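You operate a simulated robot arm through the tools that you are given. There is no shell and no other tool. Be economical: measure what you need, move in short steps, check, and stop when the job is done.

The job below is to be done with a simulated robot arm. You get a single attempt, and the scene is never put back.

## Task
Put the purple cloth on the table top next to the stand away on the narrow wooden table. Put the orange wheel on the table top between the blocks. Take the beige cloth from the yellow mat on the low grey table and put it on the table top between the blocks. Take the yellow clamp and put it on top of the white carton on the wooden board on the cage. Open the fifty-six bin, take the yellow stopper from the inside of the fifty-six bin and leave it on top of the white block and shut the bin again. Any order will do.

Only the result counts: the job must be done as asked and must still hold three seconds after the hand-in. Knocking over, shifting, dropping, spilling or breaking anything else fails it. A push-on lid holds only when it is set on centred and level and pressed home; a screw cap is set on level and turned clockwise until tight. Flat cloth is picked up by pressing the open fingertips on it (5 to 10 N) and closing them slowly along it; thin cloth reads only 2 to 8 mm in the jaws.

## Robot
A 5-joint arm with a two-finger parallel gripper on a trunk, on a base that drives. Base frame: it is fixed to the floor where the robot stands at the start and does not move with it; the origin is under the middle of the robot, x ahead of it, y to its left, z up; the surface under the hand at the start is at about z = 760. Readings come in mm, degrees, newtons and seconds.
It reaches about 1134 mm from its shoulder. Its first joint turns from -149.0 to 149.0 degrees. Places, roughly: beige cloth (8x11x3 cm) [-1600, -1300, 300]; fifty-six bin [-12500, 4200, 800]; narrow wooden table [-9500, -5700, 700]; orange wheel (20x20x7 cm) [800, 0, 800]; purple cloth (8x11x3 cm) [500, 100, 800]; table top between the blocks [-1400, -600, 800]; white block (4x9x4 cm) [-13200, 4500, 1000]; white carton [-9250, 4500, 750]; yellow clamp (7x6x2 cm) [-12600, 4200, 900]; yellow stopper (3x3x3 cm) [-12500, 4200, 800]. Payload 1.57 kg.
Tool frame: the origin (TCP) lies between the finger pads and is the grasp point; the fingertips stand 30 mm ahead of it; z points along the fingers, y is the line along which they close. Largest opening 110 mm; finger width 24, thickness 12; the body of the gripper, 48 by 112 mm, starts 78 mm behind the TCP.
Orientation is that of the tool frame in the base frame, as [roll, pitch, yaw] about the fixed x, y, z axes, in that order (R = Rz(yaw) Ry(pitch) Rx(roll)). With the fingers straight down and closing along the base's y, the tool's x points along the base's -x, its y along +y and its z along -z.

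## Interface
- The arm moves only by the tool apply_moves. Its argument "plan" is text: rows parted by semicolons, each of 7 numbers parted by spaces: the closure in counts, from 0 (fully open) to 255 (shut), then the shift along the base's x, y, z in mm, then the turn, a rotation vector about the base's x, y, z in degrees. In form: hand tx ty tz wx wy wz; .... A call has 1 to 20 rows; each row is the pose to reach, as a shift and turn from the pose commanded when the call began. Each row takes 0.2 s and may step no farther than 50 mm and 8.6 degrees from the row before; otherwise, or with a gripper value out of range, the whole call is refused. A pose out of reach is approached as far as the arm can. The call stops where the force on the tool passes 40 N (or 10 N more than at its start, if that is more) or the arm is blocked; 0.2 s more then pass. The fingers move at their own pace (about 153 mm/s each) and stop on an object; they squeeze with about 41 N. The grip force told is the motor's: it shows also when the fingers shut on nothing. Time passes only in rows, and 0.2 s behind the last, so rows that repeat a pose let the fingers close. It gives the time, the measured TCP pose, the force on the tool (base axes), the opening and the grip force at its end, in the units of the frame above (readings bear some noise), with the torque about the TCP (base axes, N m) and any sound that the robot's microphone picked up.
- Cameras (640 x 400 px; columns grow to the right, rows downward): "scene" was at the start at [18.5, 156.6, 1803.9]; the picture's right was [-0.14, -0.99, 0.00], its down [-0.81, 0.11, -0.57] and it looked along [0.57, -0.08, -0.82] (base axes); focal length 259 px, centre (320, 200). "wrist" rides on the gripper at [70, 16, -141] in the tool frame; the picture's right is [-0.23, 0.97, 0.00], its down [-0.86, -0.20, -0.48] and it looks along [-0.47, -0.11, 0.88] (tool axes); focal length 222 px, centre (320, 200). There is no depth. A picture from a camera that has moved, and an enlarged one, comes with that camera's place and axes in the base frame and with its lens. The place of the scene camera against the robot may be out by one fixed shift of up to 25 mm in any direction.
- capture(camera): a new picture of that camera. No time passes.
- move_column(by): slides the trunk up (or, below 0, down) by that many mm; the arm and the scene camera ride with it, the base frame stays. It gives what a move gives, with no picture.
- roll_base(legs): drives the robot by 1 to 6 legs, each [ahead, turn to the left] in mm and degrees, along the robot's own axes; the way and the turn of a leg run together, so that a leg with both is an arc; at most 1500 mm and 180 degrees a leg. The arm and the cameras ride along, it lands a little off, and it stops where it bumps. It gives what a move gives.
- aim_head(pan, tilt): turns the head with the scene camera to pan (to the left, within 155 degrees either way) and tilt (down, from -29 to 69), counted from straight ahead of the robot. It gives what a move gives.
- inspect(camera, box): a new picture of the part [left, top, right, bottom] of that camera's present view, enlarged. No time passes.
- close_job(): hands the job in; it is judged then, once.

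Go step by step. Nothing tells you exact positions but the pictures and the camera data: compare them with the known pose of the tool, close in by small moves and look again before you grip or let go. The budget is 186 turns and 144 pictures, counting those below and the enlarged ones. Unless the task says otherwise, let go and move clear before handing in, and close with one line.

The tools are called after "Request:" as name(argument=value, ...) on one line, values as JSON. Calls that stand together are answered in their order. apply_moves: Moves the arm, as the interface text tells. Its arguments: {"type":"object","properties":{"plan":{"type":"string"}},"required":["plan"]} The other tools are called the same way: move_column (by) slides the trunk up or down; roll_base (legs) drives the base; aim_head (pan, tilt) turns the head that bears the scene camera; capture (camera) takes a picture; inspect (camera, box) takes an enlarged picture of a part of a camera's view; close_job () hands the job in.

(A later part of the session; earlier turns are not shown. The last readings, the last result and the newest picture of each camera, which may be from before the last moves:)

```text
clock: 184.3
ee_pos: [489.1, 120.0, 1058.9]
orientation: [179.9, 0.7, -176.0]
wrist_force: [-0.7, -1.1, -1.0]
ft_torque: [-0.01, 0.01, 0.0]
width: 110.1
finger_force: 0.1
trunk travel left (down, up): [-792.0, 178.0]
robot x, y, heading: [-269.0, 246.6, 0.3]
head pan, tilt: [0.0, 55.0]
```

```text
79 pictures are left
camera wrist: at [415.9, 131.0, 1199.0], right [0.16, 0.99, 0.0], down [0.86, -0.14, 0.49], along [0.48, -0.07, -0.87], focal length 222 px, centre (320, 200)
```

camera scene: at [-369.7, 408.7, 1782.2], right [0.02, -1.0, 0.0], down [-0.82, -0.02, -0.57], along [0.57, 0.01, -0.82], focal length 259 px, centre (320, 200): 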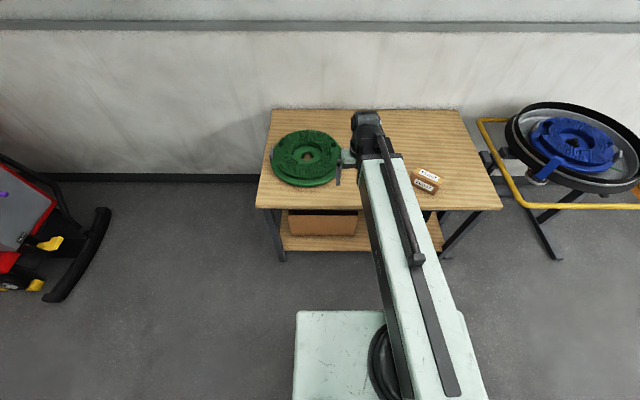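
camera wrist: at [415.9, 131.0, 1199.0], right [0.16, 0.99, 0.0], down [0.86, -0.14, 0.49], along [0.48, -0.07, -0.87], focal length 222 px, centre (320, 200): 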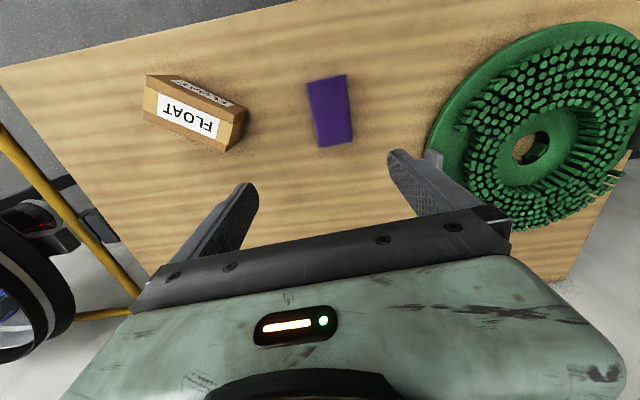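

Request:
apply_moves(plan="0 -17 23 0 0 0 -6;0 -17 23 0 0 0 -6")

Request:
move_column(by=-200)

Request:
inspect(camera="wrist", box=[180, 60, 460, 240])

```text
clock: 184.9
ee_pos: [472.0, 142.5, 1059.0]
orientation: [179.9, 0.6, 177.9]
wrist_force: [-0.3, -0.4, 0.2]
ft_torque: [0.01, -0.01, -0.03]
width: 110.0
finger_force: 0.0
trunk travel left (down, up): [-792.0, 178.0]
robot x, y, heading: [-264.9, 249.0, 0.3]
head pan, tilt: [0.0, 55.0]
```

```text
clock: 187.1
ee_pos: [470.8, 142.6, 858.6]
orientation: [179.9, 0.6, 178.0]
wrist_force: [0.2, 0.2, 0.4]
ft_torque: [-0.02, 0.02, -0.01]
width: 110.1
finger_force: 0.2
trunk travel left (down, up): [-592.0, 378.0]
robot x, y, heading: [-265.0, 248.8, 0.1]
head pan, tilt: [0.0, 55.0]
```

```text
2.22 times, centred on (320, 150) of wrist
camera zoom: at [400.1, 161.7, 999.1], right [0.26, 0.97, 0.0], down [0.84, -0.23, 0.49], along [0.47, -0.12, -0.87], focal length 494 px, centre (320, 311)
```

zoom: 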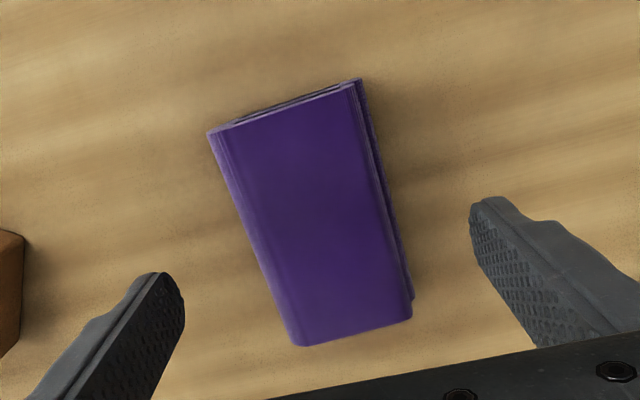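

Request:
move_column(by=-55)

Request:
move_column(by=-9)

Request:
inspect(camera="wrist", box=[180, 60, 460, 240])

```text
clock: 188.0
ee_pos: [470.8, 143.1, 802.3]
orientation: [-180.0, 0.6, 178.0]
wrist_force: [0.4, -0.3, 0.2]
ft_torque: [0.01, 0.0, -0.01]
width: 109.9
finger_force: 0.0
trunk travel left (down, up): [-537.0, 433.0]
robot x, y, heading: [-266.3, 250.0, 0.4]
head pan, tilt: [0.0, 55.0]
```

```text
clock: 188.6
ee_pos: [470.3, 142.0, 794.7]
orientation: [-180.0, 0.6, 178.0]
wrist_force: [0.6, 0.3, -0.3]
ft_torque: [0.0, 0.02, -0.02]
width: 110.1
finger_force: 0.0
trunk travel left (down, up): [-528.0, 442.0]
robot x, y, heading: [-265.3, 247.1, 0.1]
head pan, tilt: [0.0, 55.0]
```

```text
2.22 times, centred on (320, 150) of wrist
camera zoom: at [400.1, 161.7, 935.0], right [0.26, 0.97, 0.0], down [0.84, -0.23, 0.49], along [0.47, -0.12, -0.87], focal length 494 px, centre (320, 311)
```

zoom: 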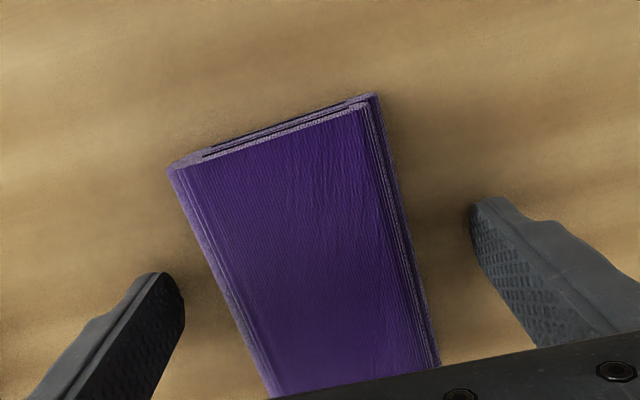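

Request:
apply_moves(plan="0 0 0 0 0 0 5;30 0 0 0 0 0 5;50 0 0 0 0 0 5;65 0 0 0 0 0 5;80 0 0 0 0 0 5;95 0 0 0 0 0 5;110 0 0 0 0 0 5;140 0 0 0 0 0 5;170 0 0 0 0 0 5;170 0 0 0 0 0 5")

Request:
move_column(by=60)

Request:
capture(camera="wrist")

```text
clock: 190.8
ee_pos: [471.5, 142.2, 794.7]
orientation: [179.9, 0.5, -177.0]
wrist_force: [-0.2, -0.9, 0.5]
ft_torque: [-0.02, 0.0, -0.01]
width: 68.7
finger_force: 40.7
trunk travel left (down, up): [-528.0, 442.0]
robot x, y, heading: [-266.9, 245.4, 0.0]
head pan, tilt: [0.0, 55.0]
```

```text
clock: 191.8
ee_pos: [472.0, 142.6, 854.6]
orientation: [179.9, 0.5, -177.0]
wrist_force: [-0.9, 0.2, 0.0]
ft_torque: [0.03, 0.0, 0.02]
width: 68.5
finger_force: 41.3
trunk travel left (down, up): [-588.0, 382.0]
robot x, y, heading: [-265.1, 250.5, 0.3]
head pan, tilt: [0.0, 55.0]
```

```text
76 pictures are left
camera wrist: at [398.8, 155.6, 995.0], right [0.18, 0.98, 0.0], down [0.86, -0.16, 0.49], along [0.48, -0.08, -0.87], focal length 222 px, centre (320, 200)
```

wrist: 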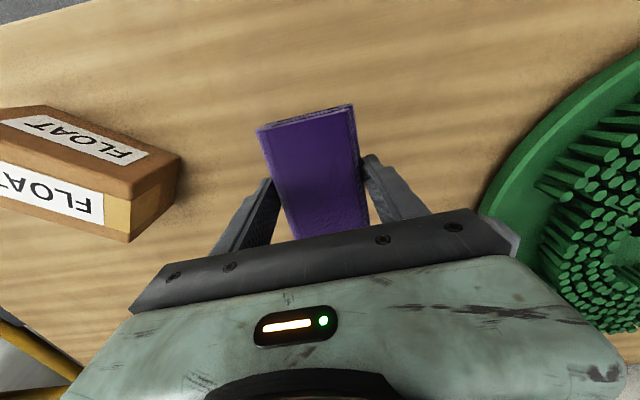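

Purple cloth is held. I'll raise, pull the arm in, back off and look down the route.

Request:
move_column(by=230)

Request:
apply_moves(plan="170 -40 -8 0 0 0 0;170 -80 -16 0 0 0 0;170 -120 -24 0 0 0 0;170 -150 -30 0 0 0 0;170 -150 -30 0 0 0 0")

Request:
roll_base(legs=[[-285, 0], [0, -92]])

Request:
aim_head(pan=0, tilt=25)

Request:
capture(camera="scene")

```text
clock: 194.2
ee_pos: [471.0, 143.3, 1084.1]
orientation: [179.9, 0.6, -177.0]
wrist_force: [-0.7, -0.6, -0.1]
ft_torque: [0.02, 0.02, -0.02]
width: 68.9
finger_force: 40.6
trunk travel left (down, up): [-818.0, 152.0]
robot x, y, heading: [-263.4, 246.7, -0.2]
head pan, tilt: [0.0, 55.0]
```

```text
clock: 195.4
ee_pos: [321.5, 114.2, 1084.2]
orientation: [179.9, 0.7, -177.1]
wrist_force: [-0.1, 0.0, -0.8]
ft_torque: [0.01, 0.01, 0.03]
width: 68.8
finger_force: 41.0
trunk travel left (down, up): [-818.0, 152.0]
robot x, y, heading: [-263.1, 251.4, 0.2]
head pan, tilt: [0.0, 55.0]
```

```text
clock: 201.4
ee_pos: [-718.0, -330.5, 1084.2]
orientation: [179.9, 0.6, 89.9]
wrist_force: [0.8, -0.8, -0.6]
ft_torque: [0.05, 0.01, 0.04]
width: 68.7
finger_force: 41.1
trunk travel left (down, up): [-818.0, 152.0]
robot x, y, heading: [-532.6, 245.1, -92.3]
head pan, tilt: [0.0, 55.0]
```

```text
clock: 202.3
ee_pos: [-717.6, -330.2, 1084.9]
orientation: [179.9, 0.6, 90.0]
wrist_force: [1.0, -0.2, 0.0]
ft_torque: [0.03, 0.02, -0.01]
width: 68.8
finger_force: 41.1
trunk travel left (down, up): [-818.0, 152.0]
robot x, y, heading: [-532.5, 248.2, -92.2]
head pan, tilt: [0.0, 25.0]
```

```text
75 pictures are left
camera scene: at [-373.7, 186.3, 1852.1], right [-1.0, 0.04, 0.0], down [0.02, 0.42, -0.91], along [-0.04, -0.91, -0.42], focal length 259 px, centre (320, 200)
```

scene: 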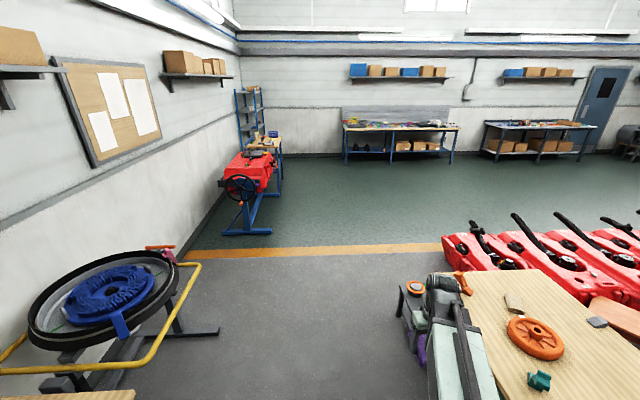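

The way is clear. I'll drive into the green aisle, turn along it and look.

Request:
roll_base(legs=[[1500, 2.2], [1500, 0], [1200, 0], [0, -90]])

Request:
aim_head(pan=0, tilt=15)

Request:
capture(camera="scene")

```text
clock: 226.2
ee_pos: [-1104.3, -3778.9, 1084.1]
orientation: [179.9, 0.6, 2.2]
wrist_force: [-0.3, 0.2, -0.4]
ft_torque: [0.0, 0.01, 0.02]
width: 68.9
finger_force: 41.2
trunk travel left (down, up): [-818.0, 152.0]
robot x, y, heading: [-520.3, -3955.0, -179.7]
head pan, tilt: [0.0, 25.0]
```

```text
clock: 227.0
ee_pos: [-1104.7, -3779.6, 1084.8]
orientation: [180.0, 0.7, 2.2]
wrist_force: [-0.1, 0.6, -0.8]
ft_torque: [0.0, -0.01, 0.01]
width: 68.6
finger_force: 41.6
trunk travel left (down, up): [-818.0, 152.0]
robot x, y, heading: [-518.7, -3956.0, -179.6]
head pan, tilt: [0.0, 15.0]
```

```text
74 pictures are left
camera scene: at [-575.4, -4133.2, 1868.3], right [-0.01, 1.0, 0.0], down [0.26, 0.0, -0.97], along [-0.97, -0.01, -0.26], focal length 259 px, centre (320, 200)
```

scene: 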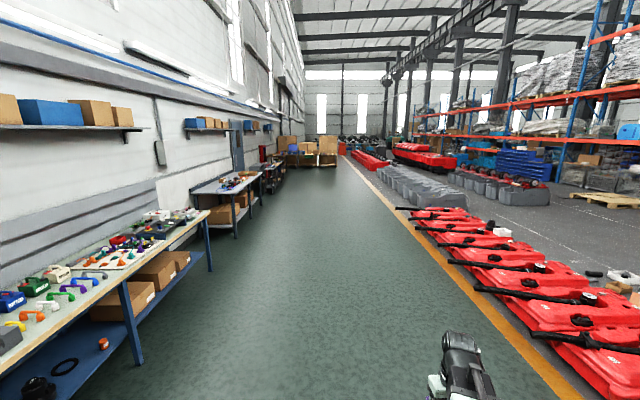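

Request:
roll_base(legs=[[1500, 0], [1500, 0], [1500, 0], [1500, 0], [1200, 0]])

Request:
aim_head(pan=40, tilt=20)

Request:
capture(camera="scene")

```text
clock: 261.2
ee_pos: [-8314.9, -3863.9, 1083.8]
orientation: [180.0, 0.6, 2.6]
wrist_force: [0.2, -0.5, -0.9]
ft_torque: [0.04, -0.02, 0.0]
width: 69.3
finger_force: 40.9
trunk travel left (down, up): [-818.0, 152.0]
robot x, y, heading: [-7729.1, -4034.1, -178.8]
head pan, tilt: [0.0, 15.0]
```

```text
clock: 262.2
ee_pos: [-8314.3, -3862.9, 1084.8]
orientation: [179.9, 0.5, 2.7]
wrist_force: [-0.6, -0.5, -1.0]
ft_torque: [-0.01, -0.03, 0.01]
width: 69.0
finger_force: 41.0
trunk travel left (down, up): [-818.0, 152.0]
robot x, y, heading: [-7726.8, -4035.8, -179.0]
head pan, tilt: [40.0, 20.0]
```

```text
73 pictures are left
camera scene: at [-7758.4, -4272.5, 1860.3], right [-0.65, 0.76, 0.0], down [0.26, 0.22, -0.94], along [-0.71, -0.62, -0.34], focal length 259 px, centre (320, 200)
```

scene: 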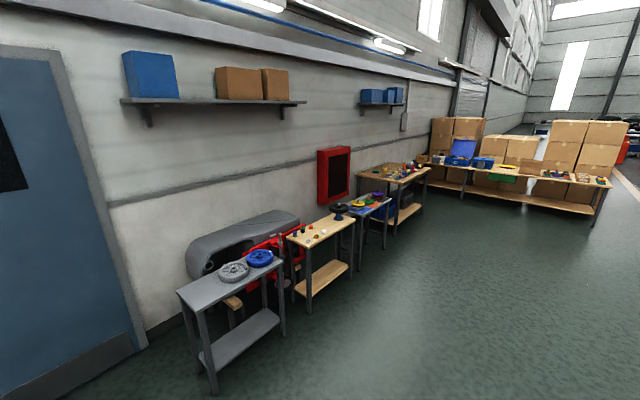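

Request:
inspect(camera="scene", box=[250, 180, 420, 320])

```text
2.86 times, centred on (335, 250) of scene
camera zoom: at [-7758.4, -4272.5, 1860.3], right [-0.65, 0.76, 0.0], down [0.26, 0.22, -0.94], along [-0.71, -0.62, -0.34], focal length 739 px, centre (277, 57)
```

zoom: 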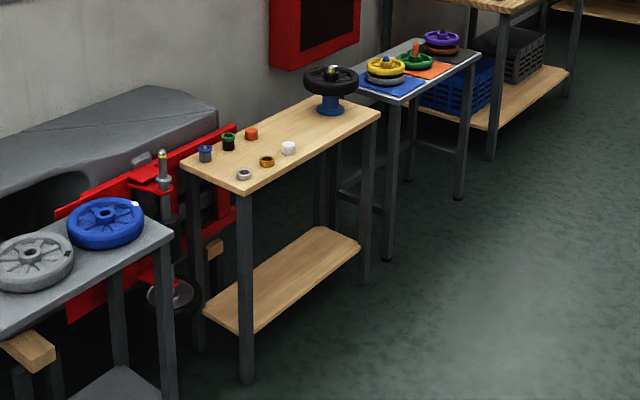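

The narrow wooden table spans about x -9970..-9197, y -5950..-5660. A free spot lies near (-9650, -5810). I'll drive up facing it.

Request:
roll_base(legs=[[1500, 0], [310, 0], [0, 89], [850, 0]])

Request:
aim_head(pan=0, tilt=50)

Request:
capture(camera="scene")

```text
clock: 279.2
ee_pos: [-9743.1, -5478.8, 1084.3]
orientation: [179.9, 0.6, 90.7]
wrist_force: [-0.8, 0.8, -1.0]
ft_torque: [0.0, -0.02, 0.02]
width: 68.5
finger_force: 40.8
trunk travel left (down, up): [-818.0, 152.0]
robot x, y, heading: [-9550.8, -4900.5, -91.4]
head pan, tilt: [40.0, 20.0]
```

```text
clock: 280.3
ee_pos: [-9743.4, -5478.0, 1084.6]
orientation: [180.0, 0.6, 90.7]
wrist_force: [0.0, -0.2, 0.2]
ft_torque: [0.0, -0.02, 0.01]
width: 68.3
finger_force: 41.5
trunk travel left (down, up): [-818.0, 152.0]
robot x, y, heading: [-9548.3, -4896.5, -91.4]
head pan, tilt: [0.0, 50.0]
```

```text
71 pictures are left
camera scene: at [-9389.8, -4942.1, 1814.7], right [-1.0, 0.02, 0.0], down [0.02, 0.77, -0.64], along [-0.02, -0.64, -0.77], focal length 259 px, centre (320, 200)
```

scene: 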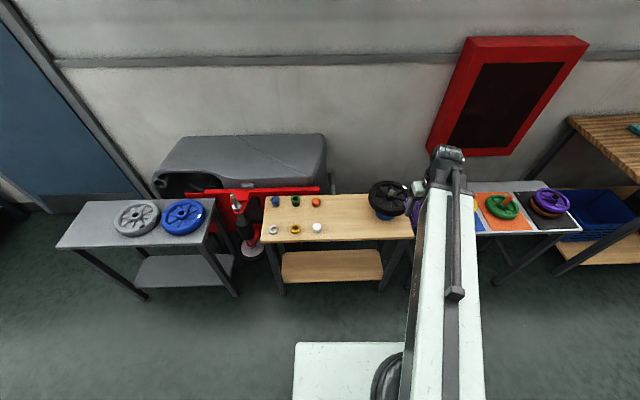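

Combining both views puts the table top at z ≈ 755 and the free gap around (-9520, -5715). I'll move above it and look.

Request:
apply_moves(plan="170 33 -34 0 0 0 0;170 66 -68 0 0 0 0;170 99 -102 0 0 0 0;170 132 -136 0 0 0 0;170 165 -170 0 0 0 0;170 198 -204 0 0 0 0;170 226 -237 0 0 0 0;170 226 -237 0 0 0 0")

Request:
move_column(by=-100)

Request:
capture(camera="wrist")

Request:
capture(camera="scene")

```text
clock: 282.1
ee_pos: [-9517.5, -5714.6, 1084.4]
orientation: [179.9, 0.5, 90.7]
wrist_force: [0.8, -0.3, -0.3]
ft_torque: [0.01, 0.03, 0.01]
width: 68.7
finger_force: 40.8
trunk travel left (down, up): [-818.0, 152.0]
robot x, y, heading: [-9553.5, -4897.4, -91.4]
head pan, tilt: [0.0, 50.0]
```

```text
clock: 283.4
ee_pos: [-9517.0, -5714.5, 985.2]
orientation: [179.9, 0.6, 90.7]
wrist_force: [0.2, 0.5, -0.8]
ft_torque: [0.02, 0.01, -0.01]
width: 69.1
finger_force: 41.4
trunk travel left (down, up): [-718.0, 252.0]
robot x, y, heading: [-9549.9, -4893.9, -91.6]
head pan, tilt: [0.0, 50.0]
```

```text
70 pictures are left
camera wrist: at [-9502.3, -5643.7, 1125.0], right [0.98, -0.21, 0.0], down [-0.19, -0.85, 0.49], along [-0.1, -0.48, -0.87], focal length 222 px, centre (320, 200)
```

wrist: 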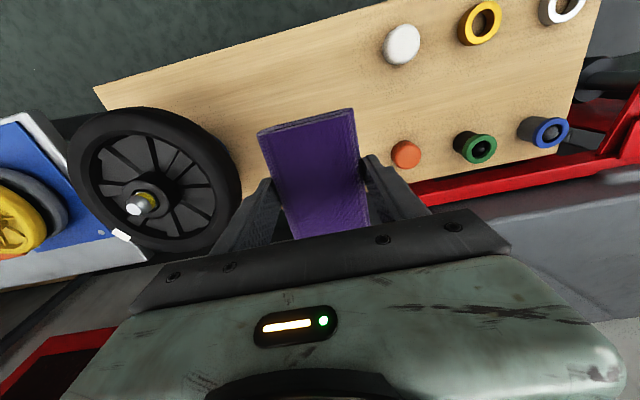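

```text
69 pictures are left
camera scene: at [-9389.8, -4942.1, 1714.7], right [-1.0, 0.02, 0.0], down [0.02, 0.77, -0.64], along [-0.02, -0.64, -0.77], focal length 259 px, centre (320, 200)
```

scene: 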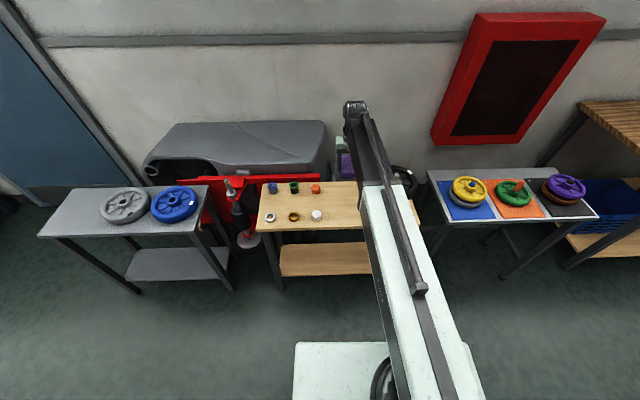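

Request:
apply_moves(plan="170 2 15 0 0 0 0;170 2 15 0 0 0 0")

Request:
move_column(by=-165)

Request:
capture(camera="wrist")

```text
clock: 284.0
ee_pos: [-9515.3, -5699.5, 984.9]
orientation: [179.9, 0.6, 90.7]
wrist_force: [-0.5, -0.6, -0.6]
ft_torque: [0.01, -0.01, 0.03]
width: 68.6
finger_force: 41.3
trunk travel left (down, up): [-718.0, 252.0]
robot x, y, heading: [-9550.4, -4901.2, -91.5]
head pan, tilt: [0.0, 50.0]
```

```text
clock: 285.9
ee_pos: [-9515.2, -5700.7, 818.9]
orientation: [179.9, 0.7, 90.6]
wrist_force: [-0.4, -0.7, -0.7]
ft_torque: [-0.03, 0.0, 0.0]
width: 69.0
finger_force: 41.0
trunk travel left (down, up): [-553.0, 417.0]
robot x, y, heading: [-9551.5, -4896.6, -91.3]
head pan, tilt: [0.0, 50.0]
```

```text
68 pictures are left
camera wrist: at [-9500.5, -5628.9, 960.0], right [0.98, -0.21, 0.0], down [-0.19, -0.85, 0.49], along [-0.1, -0.48, -0.87], focal length 222 px, centre (320, 200)
```

wrist: 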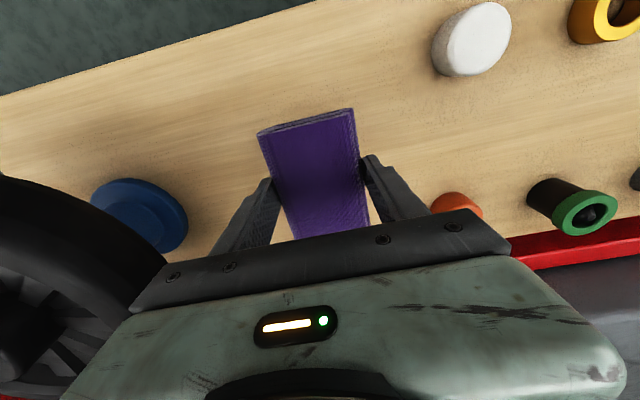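

Request:
move_column(by=-15)

Request:
move_column(by=-7)

Request:
inspect(camera="wrist", box=[200, 80, 440, 240])

```text
clock: 286.5
ee_pos: [-9514.8, -5700.2, 803.9]
orientation: [179.9, 0.6, 90.7]
wrist_force: [0.3, -0.3, -1.1]
ft_torque: [-0.02, 0.02, 0.02]
width: 68.7
finger_force: 40.6
trunk travel left (down, up): [-538.0, 432.0]
robot x, y, heading: [-9555.7, -4899.9, -91.0]
head pan, tilt: [0.0, 50.0]
```

```text
clock: 287.1
ee_pos: [-9514.3, -5700.8, 799.1]
orientation: [179.9, 0.6, 90.6]
wrist_force: [0.4, 0.1, -0.1]
ft_torque: [0.0, 0.0, 0.02]
width: 68.8
finger_force: 41.2
trunk travel left (down, up): [-531.0, 439.0]
robot x, y, heading: [-9550.3, -4898.9, -91.5]
head pan, tilt: [0.0, 50.0]
```

```text
2.50 times, centred on (320, 160) of wrist
camera zoom: at [-9500.5, -5628.9, 937.9], right [0.98, -0.21, 0.0], down [-0.19, -0.85, 0.49], along [-0.1, -0.48, -0.87], focal length 555 px, centre (320, 300)
```

zoom: 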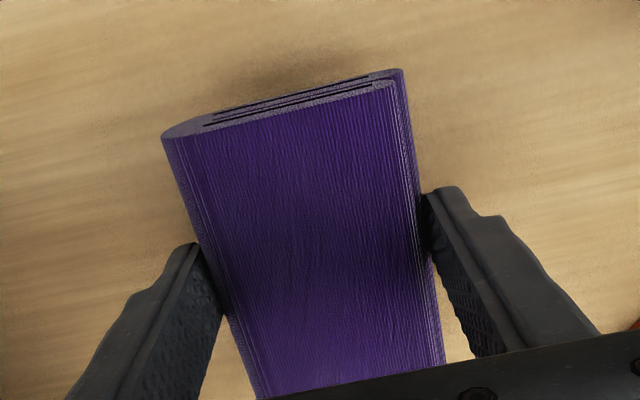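

Request:
move_column(by=-3)

Request:
move_column(by=-3)

```text
clock: 287.6
ee_pos: [-9515.5, -5700.2, 794.8]
orientation: [179.9, 0.5, 90.7]
wrist_force: [0.1, 0.1, 0.1]
ft_torque: [0.0, -0.02, 0.0]
width: 68.9
finger_force: 40.5
trunk travel left (down, up): [-528.0, 442.0]
robot x, y, heading: [-9551.7, -4899.0, -91.3]
head pan, tilt: [0.0, 50.0]
```

```text
clock: 288.1
ee_pos: [-9516.1, -5701.6, 792.5]
orientation: [-180.0, 0.5, 90.7]
wrist_force: [-0.2, -0.2, -0.4]
ft_torque: [-0.02, 0.02, 0.03]
width: 68.7
finger_force: 40.4
trunk travel left (down, up): [-525.0, 445.0]
robot x, y, heading: [-9550.1, -4900.0, -91.3]
head pan, tilt: [0.0, 50.0]
```

Request:
move_column(by=-3)

Request:
move_column(by=-3)

```text
clock: 288.6
ee_pos: [-9515.5, -5700.2, 788.9]
orientation: [179.9, 0.7, 90.6]
wrist_force: [-0.3, -0.2, -0.3]
ft_torque: [0.0, 0.01, -0.02]
width: 68.8
finger_force: 40.9
trunk travel left (down, up): [-522.0, 448.0]
robot x, y, heading: [-9553.2, -4904.3, -91.6]
head pan, tilt: [0.0, 50.0]
```

```text
clock: 289.2
ee_pos: [-9515.5, -5700.2, 786.8]
orientation: [179.8, 0.6, 90.6]
wrist_force: [-0.5, 0.4, -0.9]
ft_torque: [-0.04, -0.01, 0.01]
width: 68.2
finger_force: 41.3
trunk travel left (down, up): [-519.0, 451.0]
robot x, y, heading: [-9551.9, -4899.2, -91.2]
head pan, tilt: [0.0, 50.0]
```

Request:
move_column(by=-4)

Request:
move_column(by=-4)

Request:
move_column(by=-3)

Request:
inspect(camera="wrist", box=[200, 80, 440, 240])

```text
clock: 289.7
ee_pos: [-9515.2, -5701.0, 781.6]
orientation: [179.9, 0.5, 90.7]
wrist_force: [0.5, -0.2, -0.1]
ft_torque: [0.01, -0.02, -0.02]
width: 68.6
finger_force: 40.9
trunk travel left (down, up): [-515.0, 455.0]
robot x, y, heading: [-9550.7, -4897.4, -91.4]
head pan, tilt: [0.0, 50.0]
```

```text
clock: 290.2
ee_pos: [-9516.9, -5700.5, 776.1]
orientation: [179.9, 0.6, 90.7]
wrist_force: [-0.1, -0.8, -0.5]
ft_torque: [0.0, 0.01, 0.01]
width: 68.7
finger_force: 40.9
trunk travel left (down, up): [-511.0, 459.0]
robot x, y, heading: [-9549.4, -4897.6, -91.4]
head pan, tilt: [0.0, 50.0]
```

```text
clock: 290.8
ee_pos: [-9514.5, -5700.7, 774.8]
orientation: [179.9, 0.6, 90.7]
wrist_force: [0.3, -0.5, 2.3]
ft_torque: [-0.18, 0.07, 0.06]
width: 68.8
finger_force: 41.0
trunk travel left (down, up): [-508.0, 462.0]
robot x, y, heading: [-9552.1, -4895.0, -91.4]
head pan, tilt: [0.0, 50.0]
```

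```text
2.50 times, centred on (320, 160) of wrist
camera zoom: at [-9500.5, -5628.8, 915.1], right [0.98, -0.21, 0.0], down [-0.19, -0.85, 0.49], along [-0.1, -0.48, -0.87], focal length 555 px, centre (320, 300)
```

zoom: 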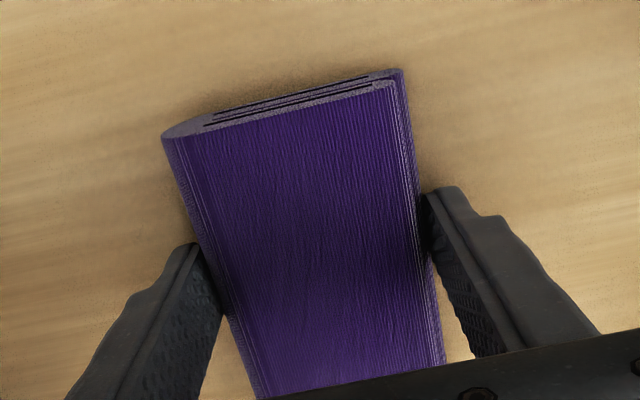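

Contact at TCP z ≈ 774. I'll release and rise.

Request:
apply_moves(plan="85 0 0 0 0 0 0;60 0 0 0 0 0 0;30 0 0 0 0 0 0;10 0 0 0 0 0 0;10 0 0 0 0 0 0")

Request:
move_column(by=250)

Request:
capture(camera="wrist")

```text
clock: 291.9
ee_pos: [-9516.2, -5701.5, 775.2]
orientation: [179.9, 0.6, 90.7]
wrist_force: [0.0, -0.5, 0.0]
ft_torque: [0.05, -0.02, -0.01]
width: 105.9
finger_force: 0.0
trunk travel left (down, up): [-508.0, 462.0]
robot x, y, heading: [-9549.0, -4900.8, -91.4]
head pan, tilt: [0.0, 50.0]
```

```text
clock: 294.5
ee_pos: [-9514.9, -5701.7, 1024.4]
orientation: [179.9, 0.7, 90.6]
wrist_force: [0.6, 0.0, 0.2]
ft_torque: [-0.01, 0.0, -0.02]
width: 105.7
finger_force: 0.0
trunk travel left (down, up): [-758.0, 212.0]
robot x, y, heading: [-9552.7, -4896.9, -91.6]
head pan, tilt: [0.0, 50.0]
```

```text
65 pictures are left
camera wrist: at [-9500.5, -5628.9, 1164.9], right [0.98, -0.21, 0.0], down [-0.19, -0.85, 0.49], along [-0.1, -0.48, -0.87], focal length 222 px, centre (320, 200)
```

wrist: 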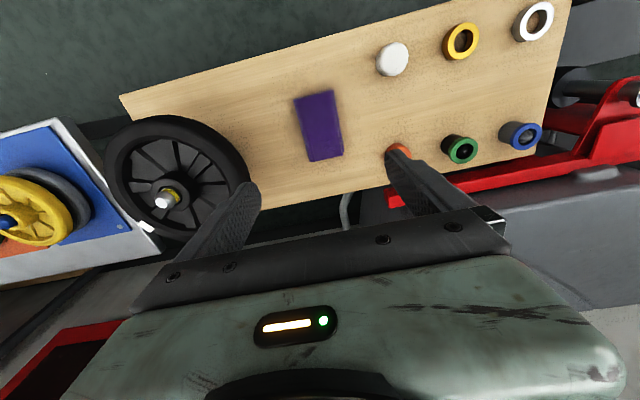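

Purple cloth is placed. Next I need to cross to the bin area near (-12500, 4200), so I'll retract, back into the aisle, turn and look for a route.

Request:
apply_moves(plan="10 0 45 0 0 0 0;10 0 90 0 0 0 0;10 0 135 0 0 0 0;10 0 180 0 0 0 0;10 0 210 0 0 0 0;10 0 210 0 0 0 0")

Request:
roll_base(legs=[[-900, 0], [0, 180]])

Request:
aim_head(pan=35, tilt=12)

Request:
capture(camera="scene")

Request:
aim_head(pan=-35, tilt=12)

Request:
capture(camera="scene")

```text
clock: 295.9
ee_pos: [-9515.7, -5490.0, 1024.0]
orientation: [180.0, 0.6, 90.7]
wrist_force: [0.2, 0.7, 0.2]
ft_torque: [0.02, -0.01, 0.01]
width: 105.7
finger_force: 0.0
trunk travel left (down, up): [-758.0, 212.0]
robot x, y, heading: [-9552.0, -4896.1, -91.4]
head pan, tilt: [0.0, 50.0]
```

```text
clock: 308.0
ee_pos: [-9576.3, -3411.4, 1025.6]
orientation: [179.9, 0.6, -88.4]
wrist_force: [0.1, 0.0, 0.4]
ft_torque: [-0.02, 0.01, -0.01]
width: 105.8
finger_force: 0.0
trunk travel left (down, up): [-758.0, 212.0]
robot x, y, heading: [-9514.2, -4003.0, 89.2]
head pan, tilt: [0.0, 50.0]
```

```text
clock: 309.1
ee_pos: [-9574.7, -3412.1, 1024.5]
orientation: [179.9, 0.6, -88.3]
wrist_force: [0.7, -0.3, 0.4]
ft_torque: [0.01, 0.01, -0.02]
width: 105.7
finger_force: 0.1
trunk travel left (down, up): [-758.0, 212.0]
robot x, y, heading: [-9514.0, -4000.8, 89.2]
head pan, tilt: [35.0, 12.0]
```

```text
64 pictures are left
camera scene: at [-9745.6, -3976.0, 1813.2], right [0.83, 0.56, 0.0], down [0.12, -0.17, -0.98], along [-0.55, 0.81, -0.21], focal length 259 px, centre (320, 200)
```

scene: 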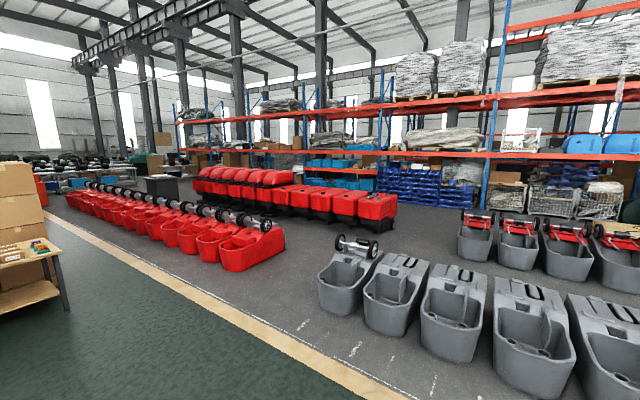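

```text
clock: 310.5
ee_pos: [-9573.9, -3411.1, 1024.1]
orientation: [179.9, 0.7, -88.3]
wrist_force: [-0.1, -0.1, -0.5]
ft_torque: [-0.03, 0.03, 0.01]
width: 105.7
finger_force: 0.1
trunk travel left (down, up): [-758.0, 212.0]
robot x, y, heading: [-9511.4, -4002.0, 88.8]
head pan, tilt: [-35.0, 12.0]
```

```text
63 pictures are left
camera scene: at [-9638.7, -3977.7, 1813.3], right [0.81, -0.59, 0.0], down [-0.12, -0.17, -0.98], along [0.57, 0.79, -0.21], focal length 259 px, centre (320, 200)
```

scene: 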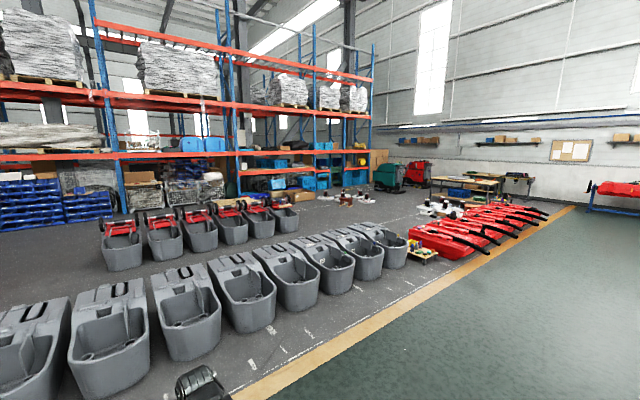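

I see a gap around x ≈ -11660 between the red row and the grey tubs, then another near x ≈ -10650 further back. I'll drive to the first gap and look.

Request:
roll_base(legs=[[0, 91], [1200, 0], [950, 0], [0, -90], [1200, 0]])

Request:
aim_head(pan=0, tilt=20)

Request:
capture(camera="scene")

```text
clock: 334.4
ee_pos: [-11720.9, -2212.2, 1025.5]
orientation: [179.9, 0.6, -87.7]
wrist_force: [0.7, -0.4, 0.5]
ft_torque: [0.0, -0.04, -0.02]
width: 105.7
finger_force: 0.0
trunk travel left (down, up): [-758.0, 212.0]
robot x, y, heading: [-11653.3, -2804.6, 90.1]
head pan, tilt: [-35.0, 12.0]
```

```text
clock: 335.4
ee_pos: [-11720.6, -2211.5, 1024.3]
orientation: [179.8, 0.6, -87.8]
wrist_force: [-0.3, 0.0, -0.9]
ft_torque: [0.03, -0.02, -0.02]
width: 105.9
finger_force: 0.1
trunk travel left (down, up): [-758.0, 212.0]
robot x, y, heading: [-11655.2, -2800.6, 90.2]
head pan, tilt: [0.0, 20.0]
```

```text
62 pictures are left
camera scene: at [-11833.2, -2762.8, 1800.3], right [1.0, 0.0, 0.0], down [0.0, -0.34, -0.94], along [0.0, 0.94, -0.34], focal length 259 px, centre (320, 200)
```

scene: 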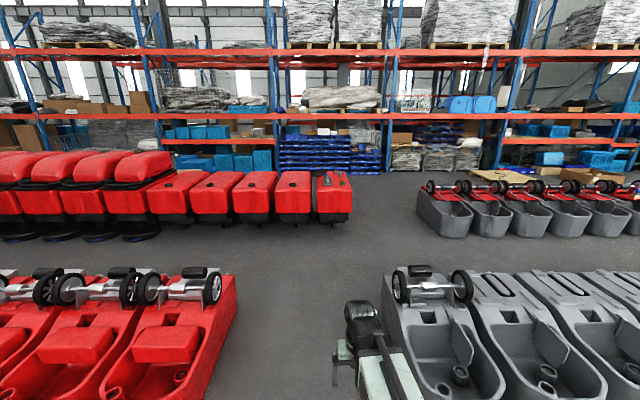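

Gap one is centred near x -11935, so I must shift left. Then I go right to gap two, near x -10845.

Request:
roll_base(legs=[[0, 22], [760, 0], [0, -22], [1400, 0], [560, 0]])

Request:
aim_head(pan=-20, tilt=25)

Request:
capture(camera="scene")

```text
clock: 351.3
ee_pos: [-12008.3, 452.0, 1024.8]
orientation: [179.9, 0.7, -88.0]
wrist_force: [0.3, 0.4, -0.5]
ft_torque: [0.01, -0.03, 0.04]
width: 105.6
finger_force: 0.1
trunk travel left (down, up): [-758.0, 212.0]
robot x, y, heading: [-11941.8, -140.2, 90.4]
head pan, tilt: [0.0, 20.0]
```

```text
clock: 352.1
ee_pos: [-12007.9, 452.3, 1023.9]
orientation: [180.0, 0.6, -88.0]
wrist_force: [0.5, -0.1, 0.9]
ft_torque: [0.02, 0.02, 0.03]
width: 105.8
finger_force: 0.1
trunk travel left (down, up): [-758.0, 212.0]
robot x, y, heading: [-11943.2, -139.1, 90.2]
head pan, tilt: [-20.0, 25.0]
```

```text
61 pictures are left
camera scene: at [-12090.3, -105.7, 1792.2], right [0.94, -0.34, 0.0], down [-0.14, -0.4, -0.91], along [0.31, 0.85, -0.42], focal length 259 px, centre (320, 200)
```

scene: 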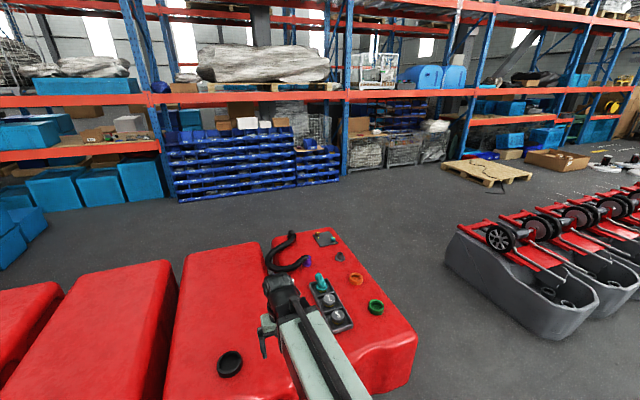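

Request:
inspect(camera="scene", box=[60, 90, 350, 210])

Request:
inspect(camera="scene", box=[340, 90, 480, 190])

```text
2.21 times, centred on (205, 150) of scene
camera zoom: at [-12090.3, -105.7, 1792.2], right [0.94, -0.34, 0.0], down [-0.14, -0.4, -0.91], along [0.31, 0.85, -0.42], focal length 571 px, centre (574, 310)
```

zoom: 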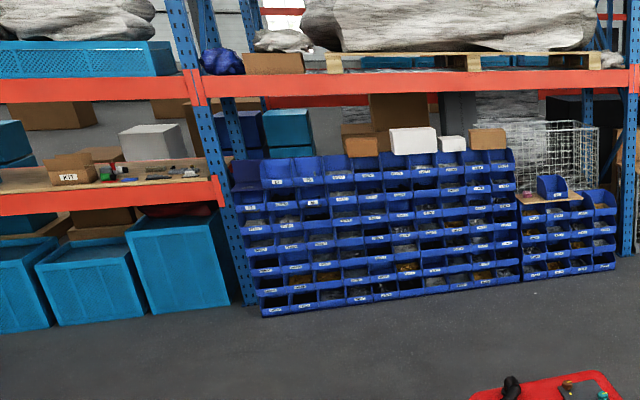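

```text
4.00 times, centred on (410, 140) of scene
camera zoom: at [-12090.3, -105.7, 1792.2], right [0.94, -0.34, 0.0], down [-0.14, -0.4, -0.91], along [0.31, 0.85, -0.42], focal length 1035 px, centre (-40, 440)
```

zoom: 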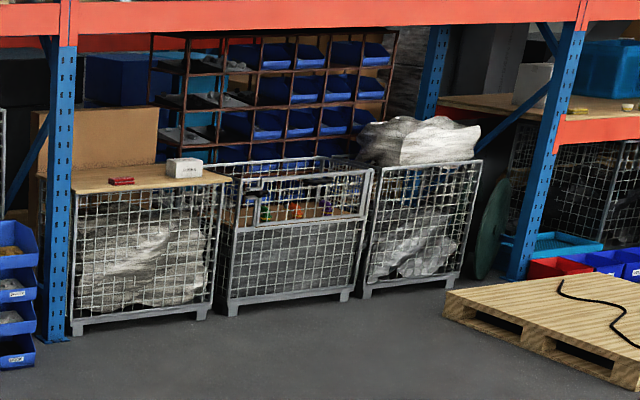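

Request:
roll_base(legs=[[0, -90], [1050, 0], [0, 90], [1400, 0], [1300, 0]])

Request:
aim_head(pan=55, tilt=25)

Request:
capture(camera="scene")

```text
clock: 377.9
ee_pos: [-10894.4, 3128.1, 1024.4]
orientation: [179.9, 0.6, -89.1]
wrist_force: [-0.4, -0.3, -0.1]
ft_torque: [-0.02, -0.03, 0.01]
width: 105.7
finger_force: 0.1
trunk travel left (down, up): [-758.0, 212.0]
robot x, y, heading: [-10838.1, 2536.8, 89.3]
head pan, tilt: [-20.0, 25.0]
```

```text
clock: 379.4
ee_pos: [-10894.5, 3128.4, 1025.6]
orientation: [179.9, 0.6, -89.0]
wrist_force: [-0.7, 0.5, 0.2]
ft_torque: [0.0, 0.0, -0.03]
width: 105.7
finger_force: 0.1
trunk travel left (down, up): [-758.0, 212.0]
robot x, y, heading: [-10838.4, 2536.7, 89.0]
head pan, tilt: [55.0, 25.0]
```

```text
58 pictures are left
camera scene: at [-11094.1, 2538.5, 1792.2], right [0.58, 0.81, 0.0], down [0.34, -0.25, -0.91], along [-0.74, 0.53, -0.42], focal length 259 px, centre (320, 200)
```

scene: 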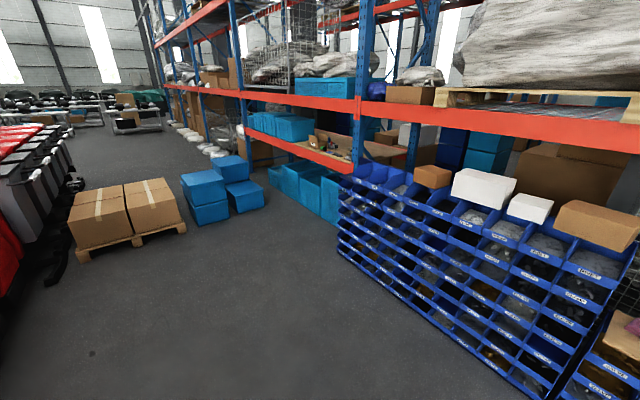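

Request:
inspect(camera="scene", box=[330, 150, 480, 260])

Request:
inspect(camera="scene", box=[270, 110, 390, 200])

```text
3.64 times, centred on (405, 205) of scene
camera zoom: at [-11094.1, 2538.5, 1792.2], right [0.58, 0.81, 0.0], down [0.34, -0.25, -0.91], along [-0.74, 0.53, -0.42], focal length 941 px, centre (11, 182)
```

zoom: 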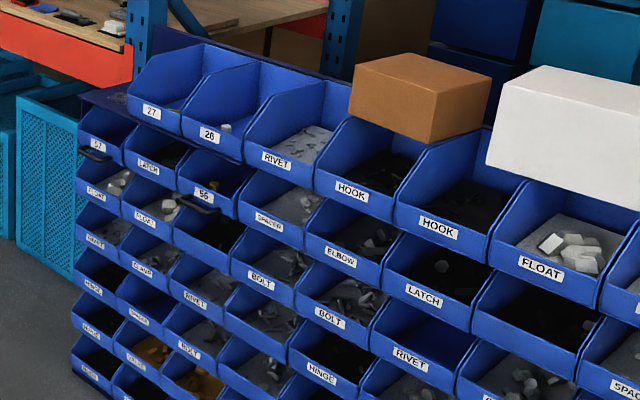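

```text
4.44 times, centred on (330, 155) of scene
camera zoom: at [-11094.1, 2538.5, 1792.2], right [0.58, 0.81, 0.0], down [0.34, -0.25, -0.91], along [-0.74, 0.53, -0.42], focal length 1150 px, centre (276, 400)
```

zoom: 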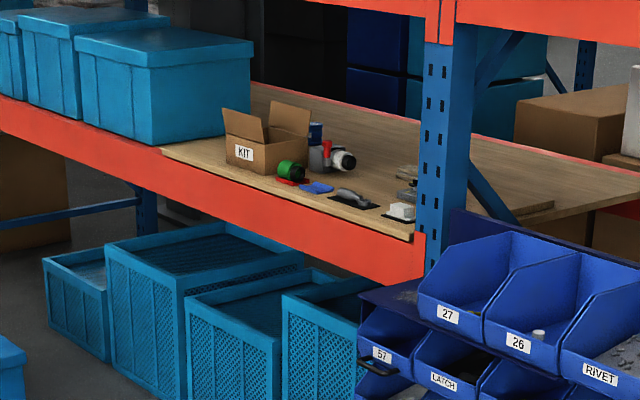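

Bin 56 is in the second row near (-12509, 4125, 800); it has a handle and the yellow stopper is visible inside. I'll drive to face it.

Request:
roll_base(legs=[[0, 91], [1400, 0], [220, 0], [0, -90], [450, 0]])

Request:
aim_head(pan=0, tilt=35)

Request:
capture(camera="scene")

```text
clock: 397.7
ee_pos: [-12541.5, 3527.8, 1024.2]
orientation: [179.9, 0.7, -87.1]
wrist_force: [0.2, -0.2, 0.6]
ft_torque: [-0.07, 0.01, -0.05]
width: 105.7
finger_force: 0.0
trunk travel left (down, up): [-758.0, 212.0]
robot x, y, heading: [-12465.2, 2935.9, 91.0]
head pan, tilt: [55.0, 25.0]
```

```text
clock: 398.9
ee_pos: [-12541.5, 3526.4, 1023.9]
orientation: [179.8, 0.6, -87.1]
wrist_force: [-0.3, 0.3, -0.4]
ft_torque: [0.01, 0.01, 0.02]
width: 105.6
finger_force: 0.1
trunk travel left (down, up): [-758.0, 212.0]
robot x, y, heading: [-12464.4, 2934.2, 91.1]
head pan, tilt: [0.0, 35.0]
```

```text
55 pictures are left
camera scene: at [-12645.2, 2968.9, 1776.4], right [1.0, 0.02, 0.0], down [0.01, -0.57, -0.82], along [-0.01, 0.82, -0.57], focal length 259 px, centre (320, 200)
```

scene: 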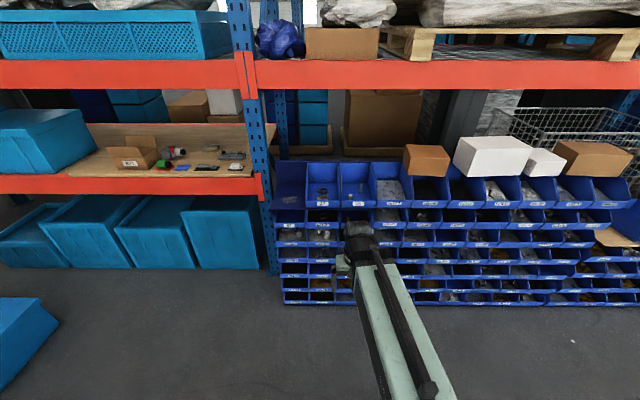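

Request:
inspect(camera="scene", box=[260, 150, 400, 240])

Request:
inspect(camera="scene", box=[160, 130, 280, 200])

```text
4.44 times, centred on (330, 195) of scene
camera zoom: at [-12645.2, 2968.9, 1776.4], right [1.0, 0.02, 0.0], down [0.01, -0.57, -0.82], along [-0.01, 0.82, -0.57], focal length 1150 px, centre (276, 222)
```

zoom: 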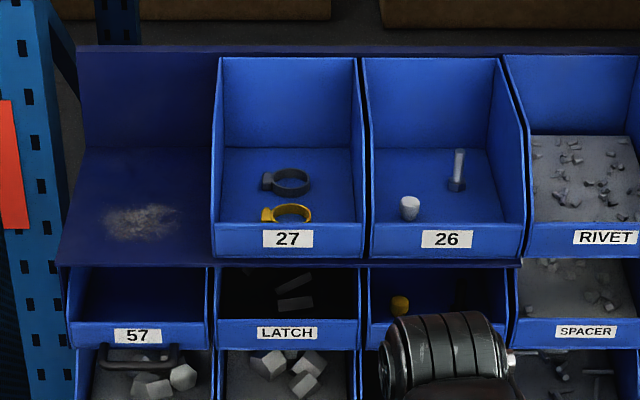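

```text
5.33 times, centred on (220, 165) of scene
camera zoom: at [-12645.2, 2968.9, 1776.4], right [1.0, 0.02, 0.0], down [0.01, -0.57, -0.82], along [-0.01, 0.82, -0.57], focal length 1380 px, centre (853, 387)
```

zoom: 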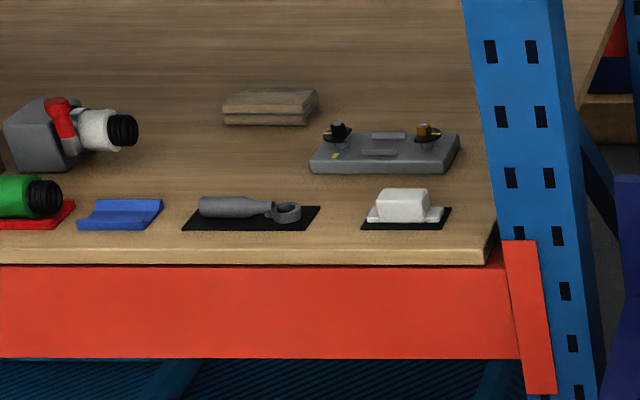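

Triangulated positions:
- Stopper: about (-12499, 4145, 827)
- Bin 56 handle: about (-12498, 4087, 789), under the overhanging top row
- Clamp: in open bin 27, about (-12645, 4160, 960)
- White block: about (-13196, 4427, 1018)

The drawer needs a forward-tilted tool, so I'll test tilting here in free space.

Request:
apply_moves(plan="10 0 0 0 8 0 0;10 0 0 0 16 0 0;10 0 0 0 16 0 0")

```text
clock: 399.7
ee_pos: [-12548.1, 3571.8, 1033.7]
orientation: [-179.3, 16.5, -86.9]
wrist_force: [0.0, 0.2, -1.4]
ft_torque: [-0.01, 0.0, 0.02]
width: 105.7
finger_force: 0.0
out of reach, approached as far as the arm can: row 1, 2, 3
trunk travel left (down, up): [-758.0, 212.0]
robot x, y, heading: [-12465.3, 2934.5, 91.0]
head pan, tilt: [0.0, 35.0]
```

Tilting works, with the wrist pivot about 236 mm above the TCP. I'll line the base up with bin 56, tilt to horizontal and spin so the jaws close vertically.

Request:
roll_base(legs=[[0, 15], [150, 0], [0, -16]])

Request:
apply_moves(plan="10 0 0 5 8 0 0;10 5 10 15 16 0 0;10 10 20 30 24 0 0;10 15 30 50 32 0 0;10 20 40 70 40 0 0;10 25 50 95 48 0 0;10 30 60 125 56 0 0;10 35 70 155 64 0 0;10 35 80 185 72 0 0;10 35 80 205 74 0 0")

```text
clock: 402.9
ee_pos: [-12572.9, 3720.2, 1033.1]
orientation: [-179.2, 16.4, -88.5]
wrist_force: [-0.4, -0.2, -0.3]
ft_torque: [-0.01, -0.04, -0.02]
width: 105.7
finger_force: 0.0
trunk travel left (down, up): [-758.0, 212.0]
robot x, y, heading: [-12508.8, 3083.3, 90.1]
head pan, tilt: [0.0, 35.0]
```

```text
clock: 405.1
ee_pos: [-12546.2, 3892.5, 1263.7]
orientation: [-76.6, 88.4, 13.1]
wrist_force: [-0.7, -0.2, -0.3]
ft_torque: [0.04, -0.02, -0.03]
width: 105.9
finger_force: 0.0
out of reach, approached as far as the arm can: row 1, 2, 3, 4, 5, 6, 7, 8, 9, 10
trunk travel left (down, up): [-758.0, 212.0]
robot x, y, heading: [-12514.5, 3080.5, 90.2]
head pan, tilt: [0.0, 35.0]
```

The tool is horizontal, pointing at the bins. I'll spin the jaws vertical and lower toward handle height.

Request:
apply_moves(plan="10 0 0 0 0 8 0;10 0 0 0 0 16 0;10 0 0 0 0 24 0;10 0 0 0 0 32 0;10 0 0 0 0 40 0;10 0 0 0 0 48 0;10 0 0 0 0 56 0;10 0 0 0 0 64 0;10 0 0 0 0 72 0;10 0 0 0 0 80 0;10 0 0 0 0 88 0;10 0 0 0 0 88 0")

Request:
move_column(by=-400)

Request:
capture(camera="wrist")

Request:
capture(camera="scene")

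```text
clock: 407.7
ee_pos: [-12545.6, 3892.8, 1261.5]
orientation: [90.3, 3.4, 179.5]
wrist_force: [0.0, -0.2, 0.2]
ft_torque: [0.01, -0.02, 0.01]
width: 105.8
finger_force: 0.1
trunk travel left (down, up): [-758.0, 212.0]
robot x, y, heading: [-12512.2, 3079.3, 89.9]
head pan, tilt: [0.0, 35.0]
```

```text
clock: 411.6
ee_pos: [-12544.9, 3892.4, 860.6]
orientation: [90.3, 3.5, 179.5]
wrist_force: [-0.3, 0.0, -0.3]
ft_torque: [-0.01, 0.0, 0.0]
width: 105.5
finger_force: 0.1
trunk travel left (down, up): [-358.0, 612.0]
robot x, y, heading: [-12513.1, 3082.2, 90.0]
head pan, tilt: [0.0, 35.0]
```

```text
52 pictures are left
camera wrist: at [-12618.3, 3752.0, 873.9], right [0.17, 0.0, 0.99], down [0.86, -0.49, -0.14], along [0.48, 0.87, -0.09], focal length 222 px, centre (320, 200)
```

wrist: 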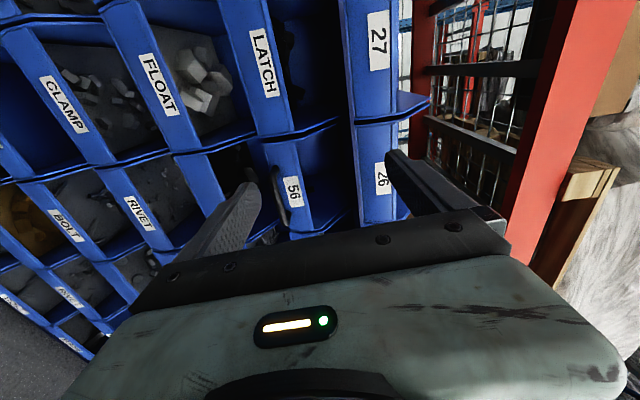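

```text
51 pictures are left
camera scene: at [-12689.3, 3116.5, 1376.4], right [1.0, 0.0, 0.0], down [0.0, -0.57, -0.82], along [0.0, 0.82, -0.57], focal length 259 px, centre (320, 200)
```

scene: 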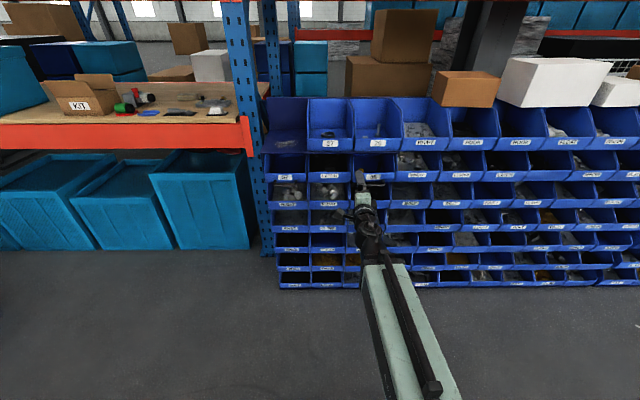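

Request:
inspect(camera="wrist", box=[200, 120, 420, 250])

Request:
inspect(camera="scene", box=[300, 90, 430, 190])

```text
2.91 times, centred on (310, 185) of wrist
camera zoom: at [-12618.3, 3752.0, 873.9], right [0.17, 0.0, 0.99], down [0.86, -0.49, -0.14], along [0.48, 0.87, -0.09], focal length 646 px, centre (349, 244)
```

zoom: 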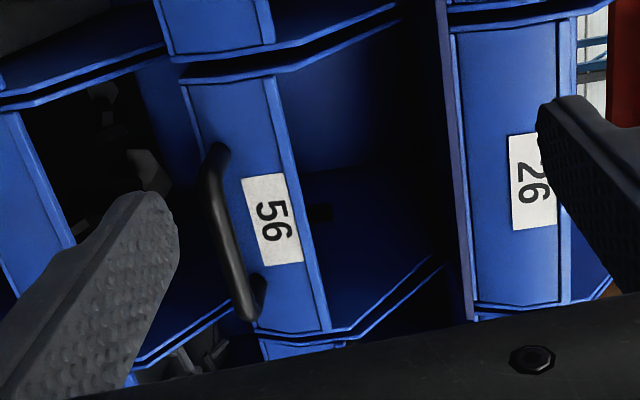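

```text
4.00 times, centred on (365, 140) of scene
camera zoom: at [-12689.3, 3116.5, 1376.4], right [1.0, 0.0, 0.0], down [0.0, -0.57, -0.82], along [0.0, 0.82, -0.57], focal length 1035 px, centre (140, 440)
```

zoom: 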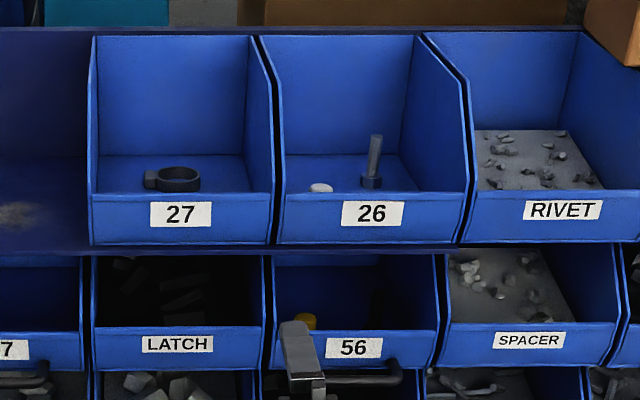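

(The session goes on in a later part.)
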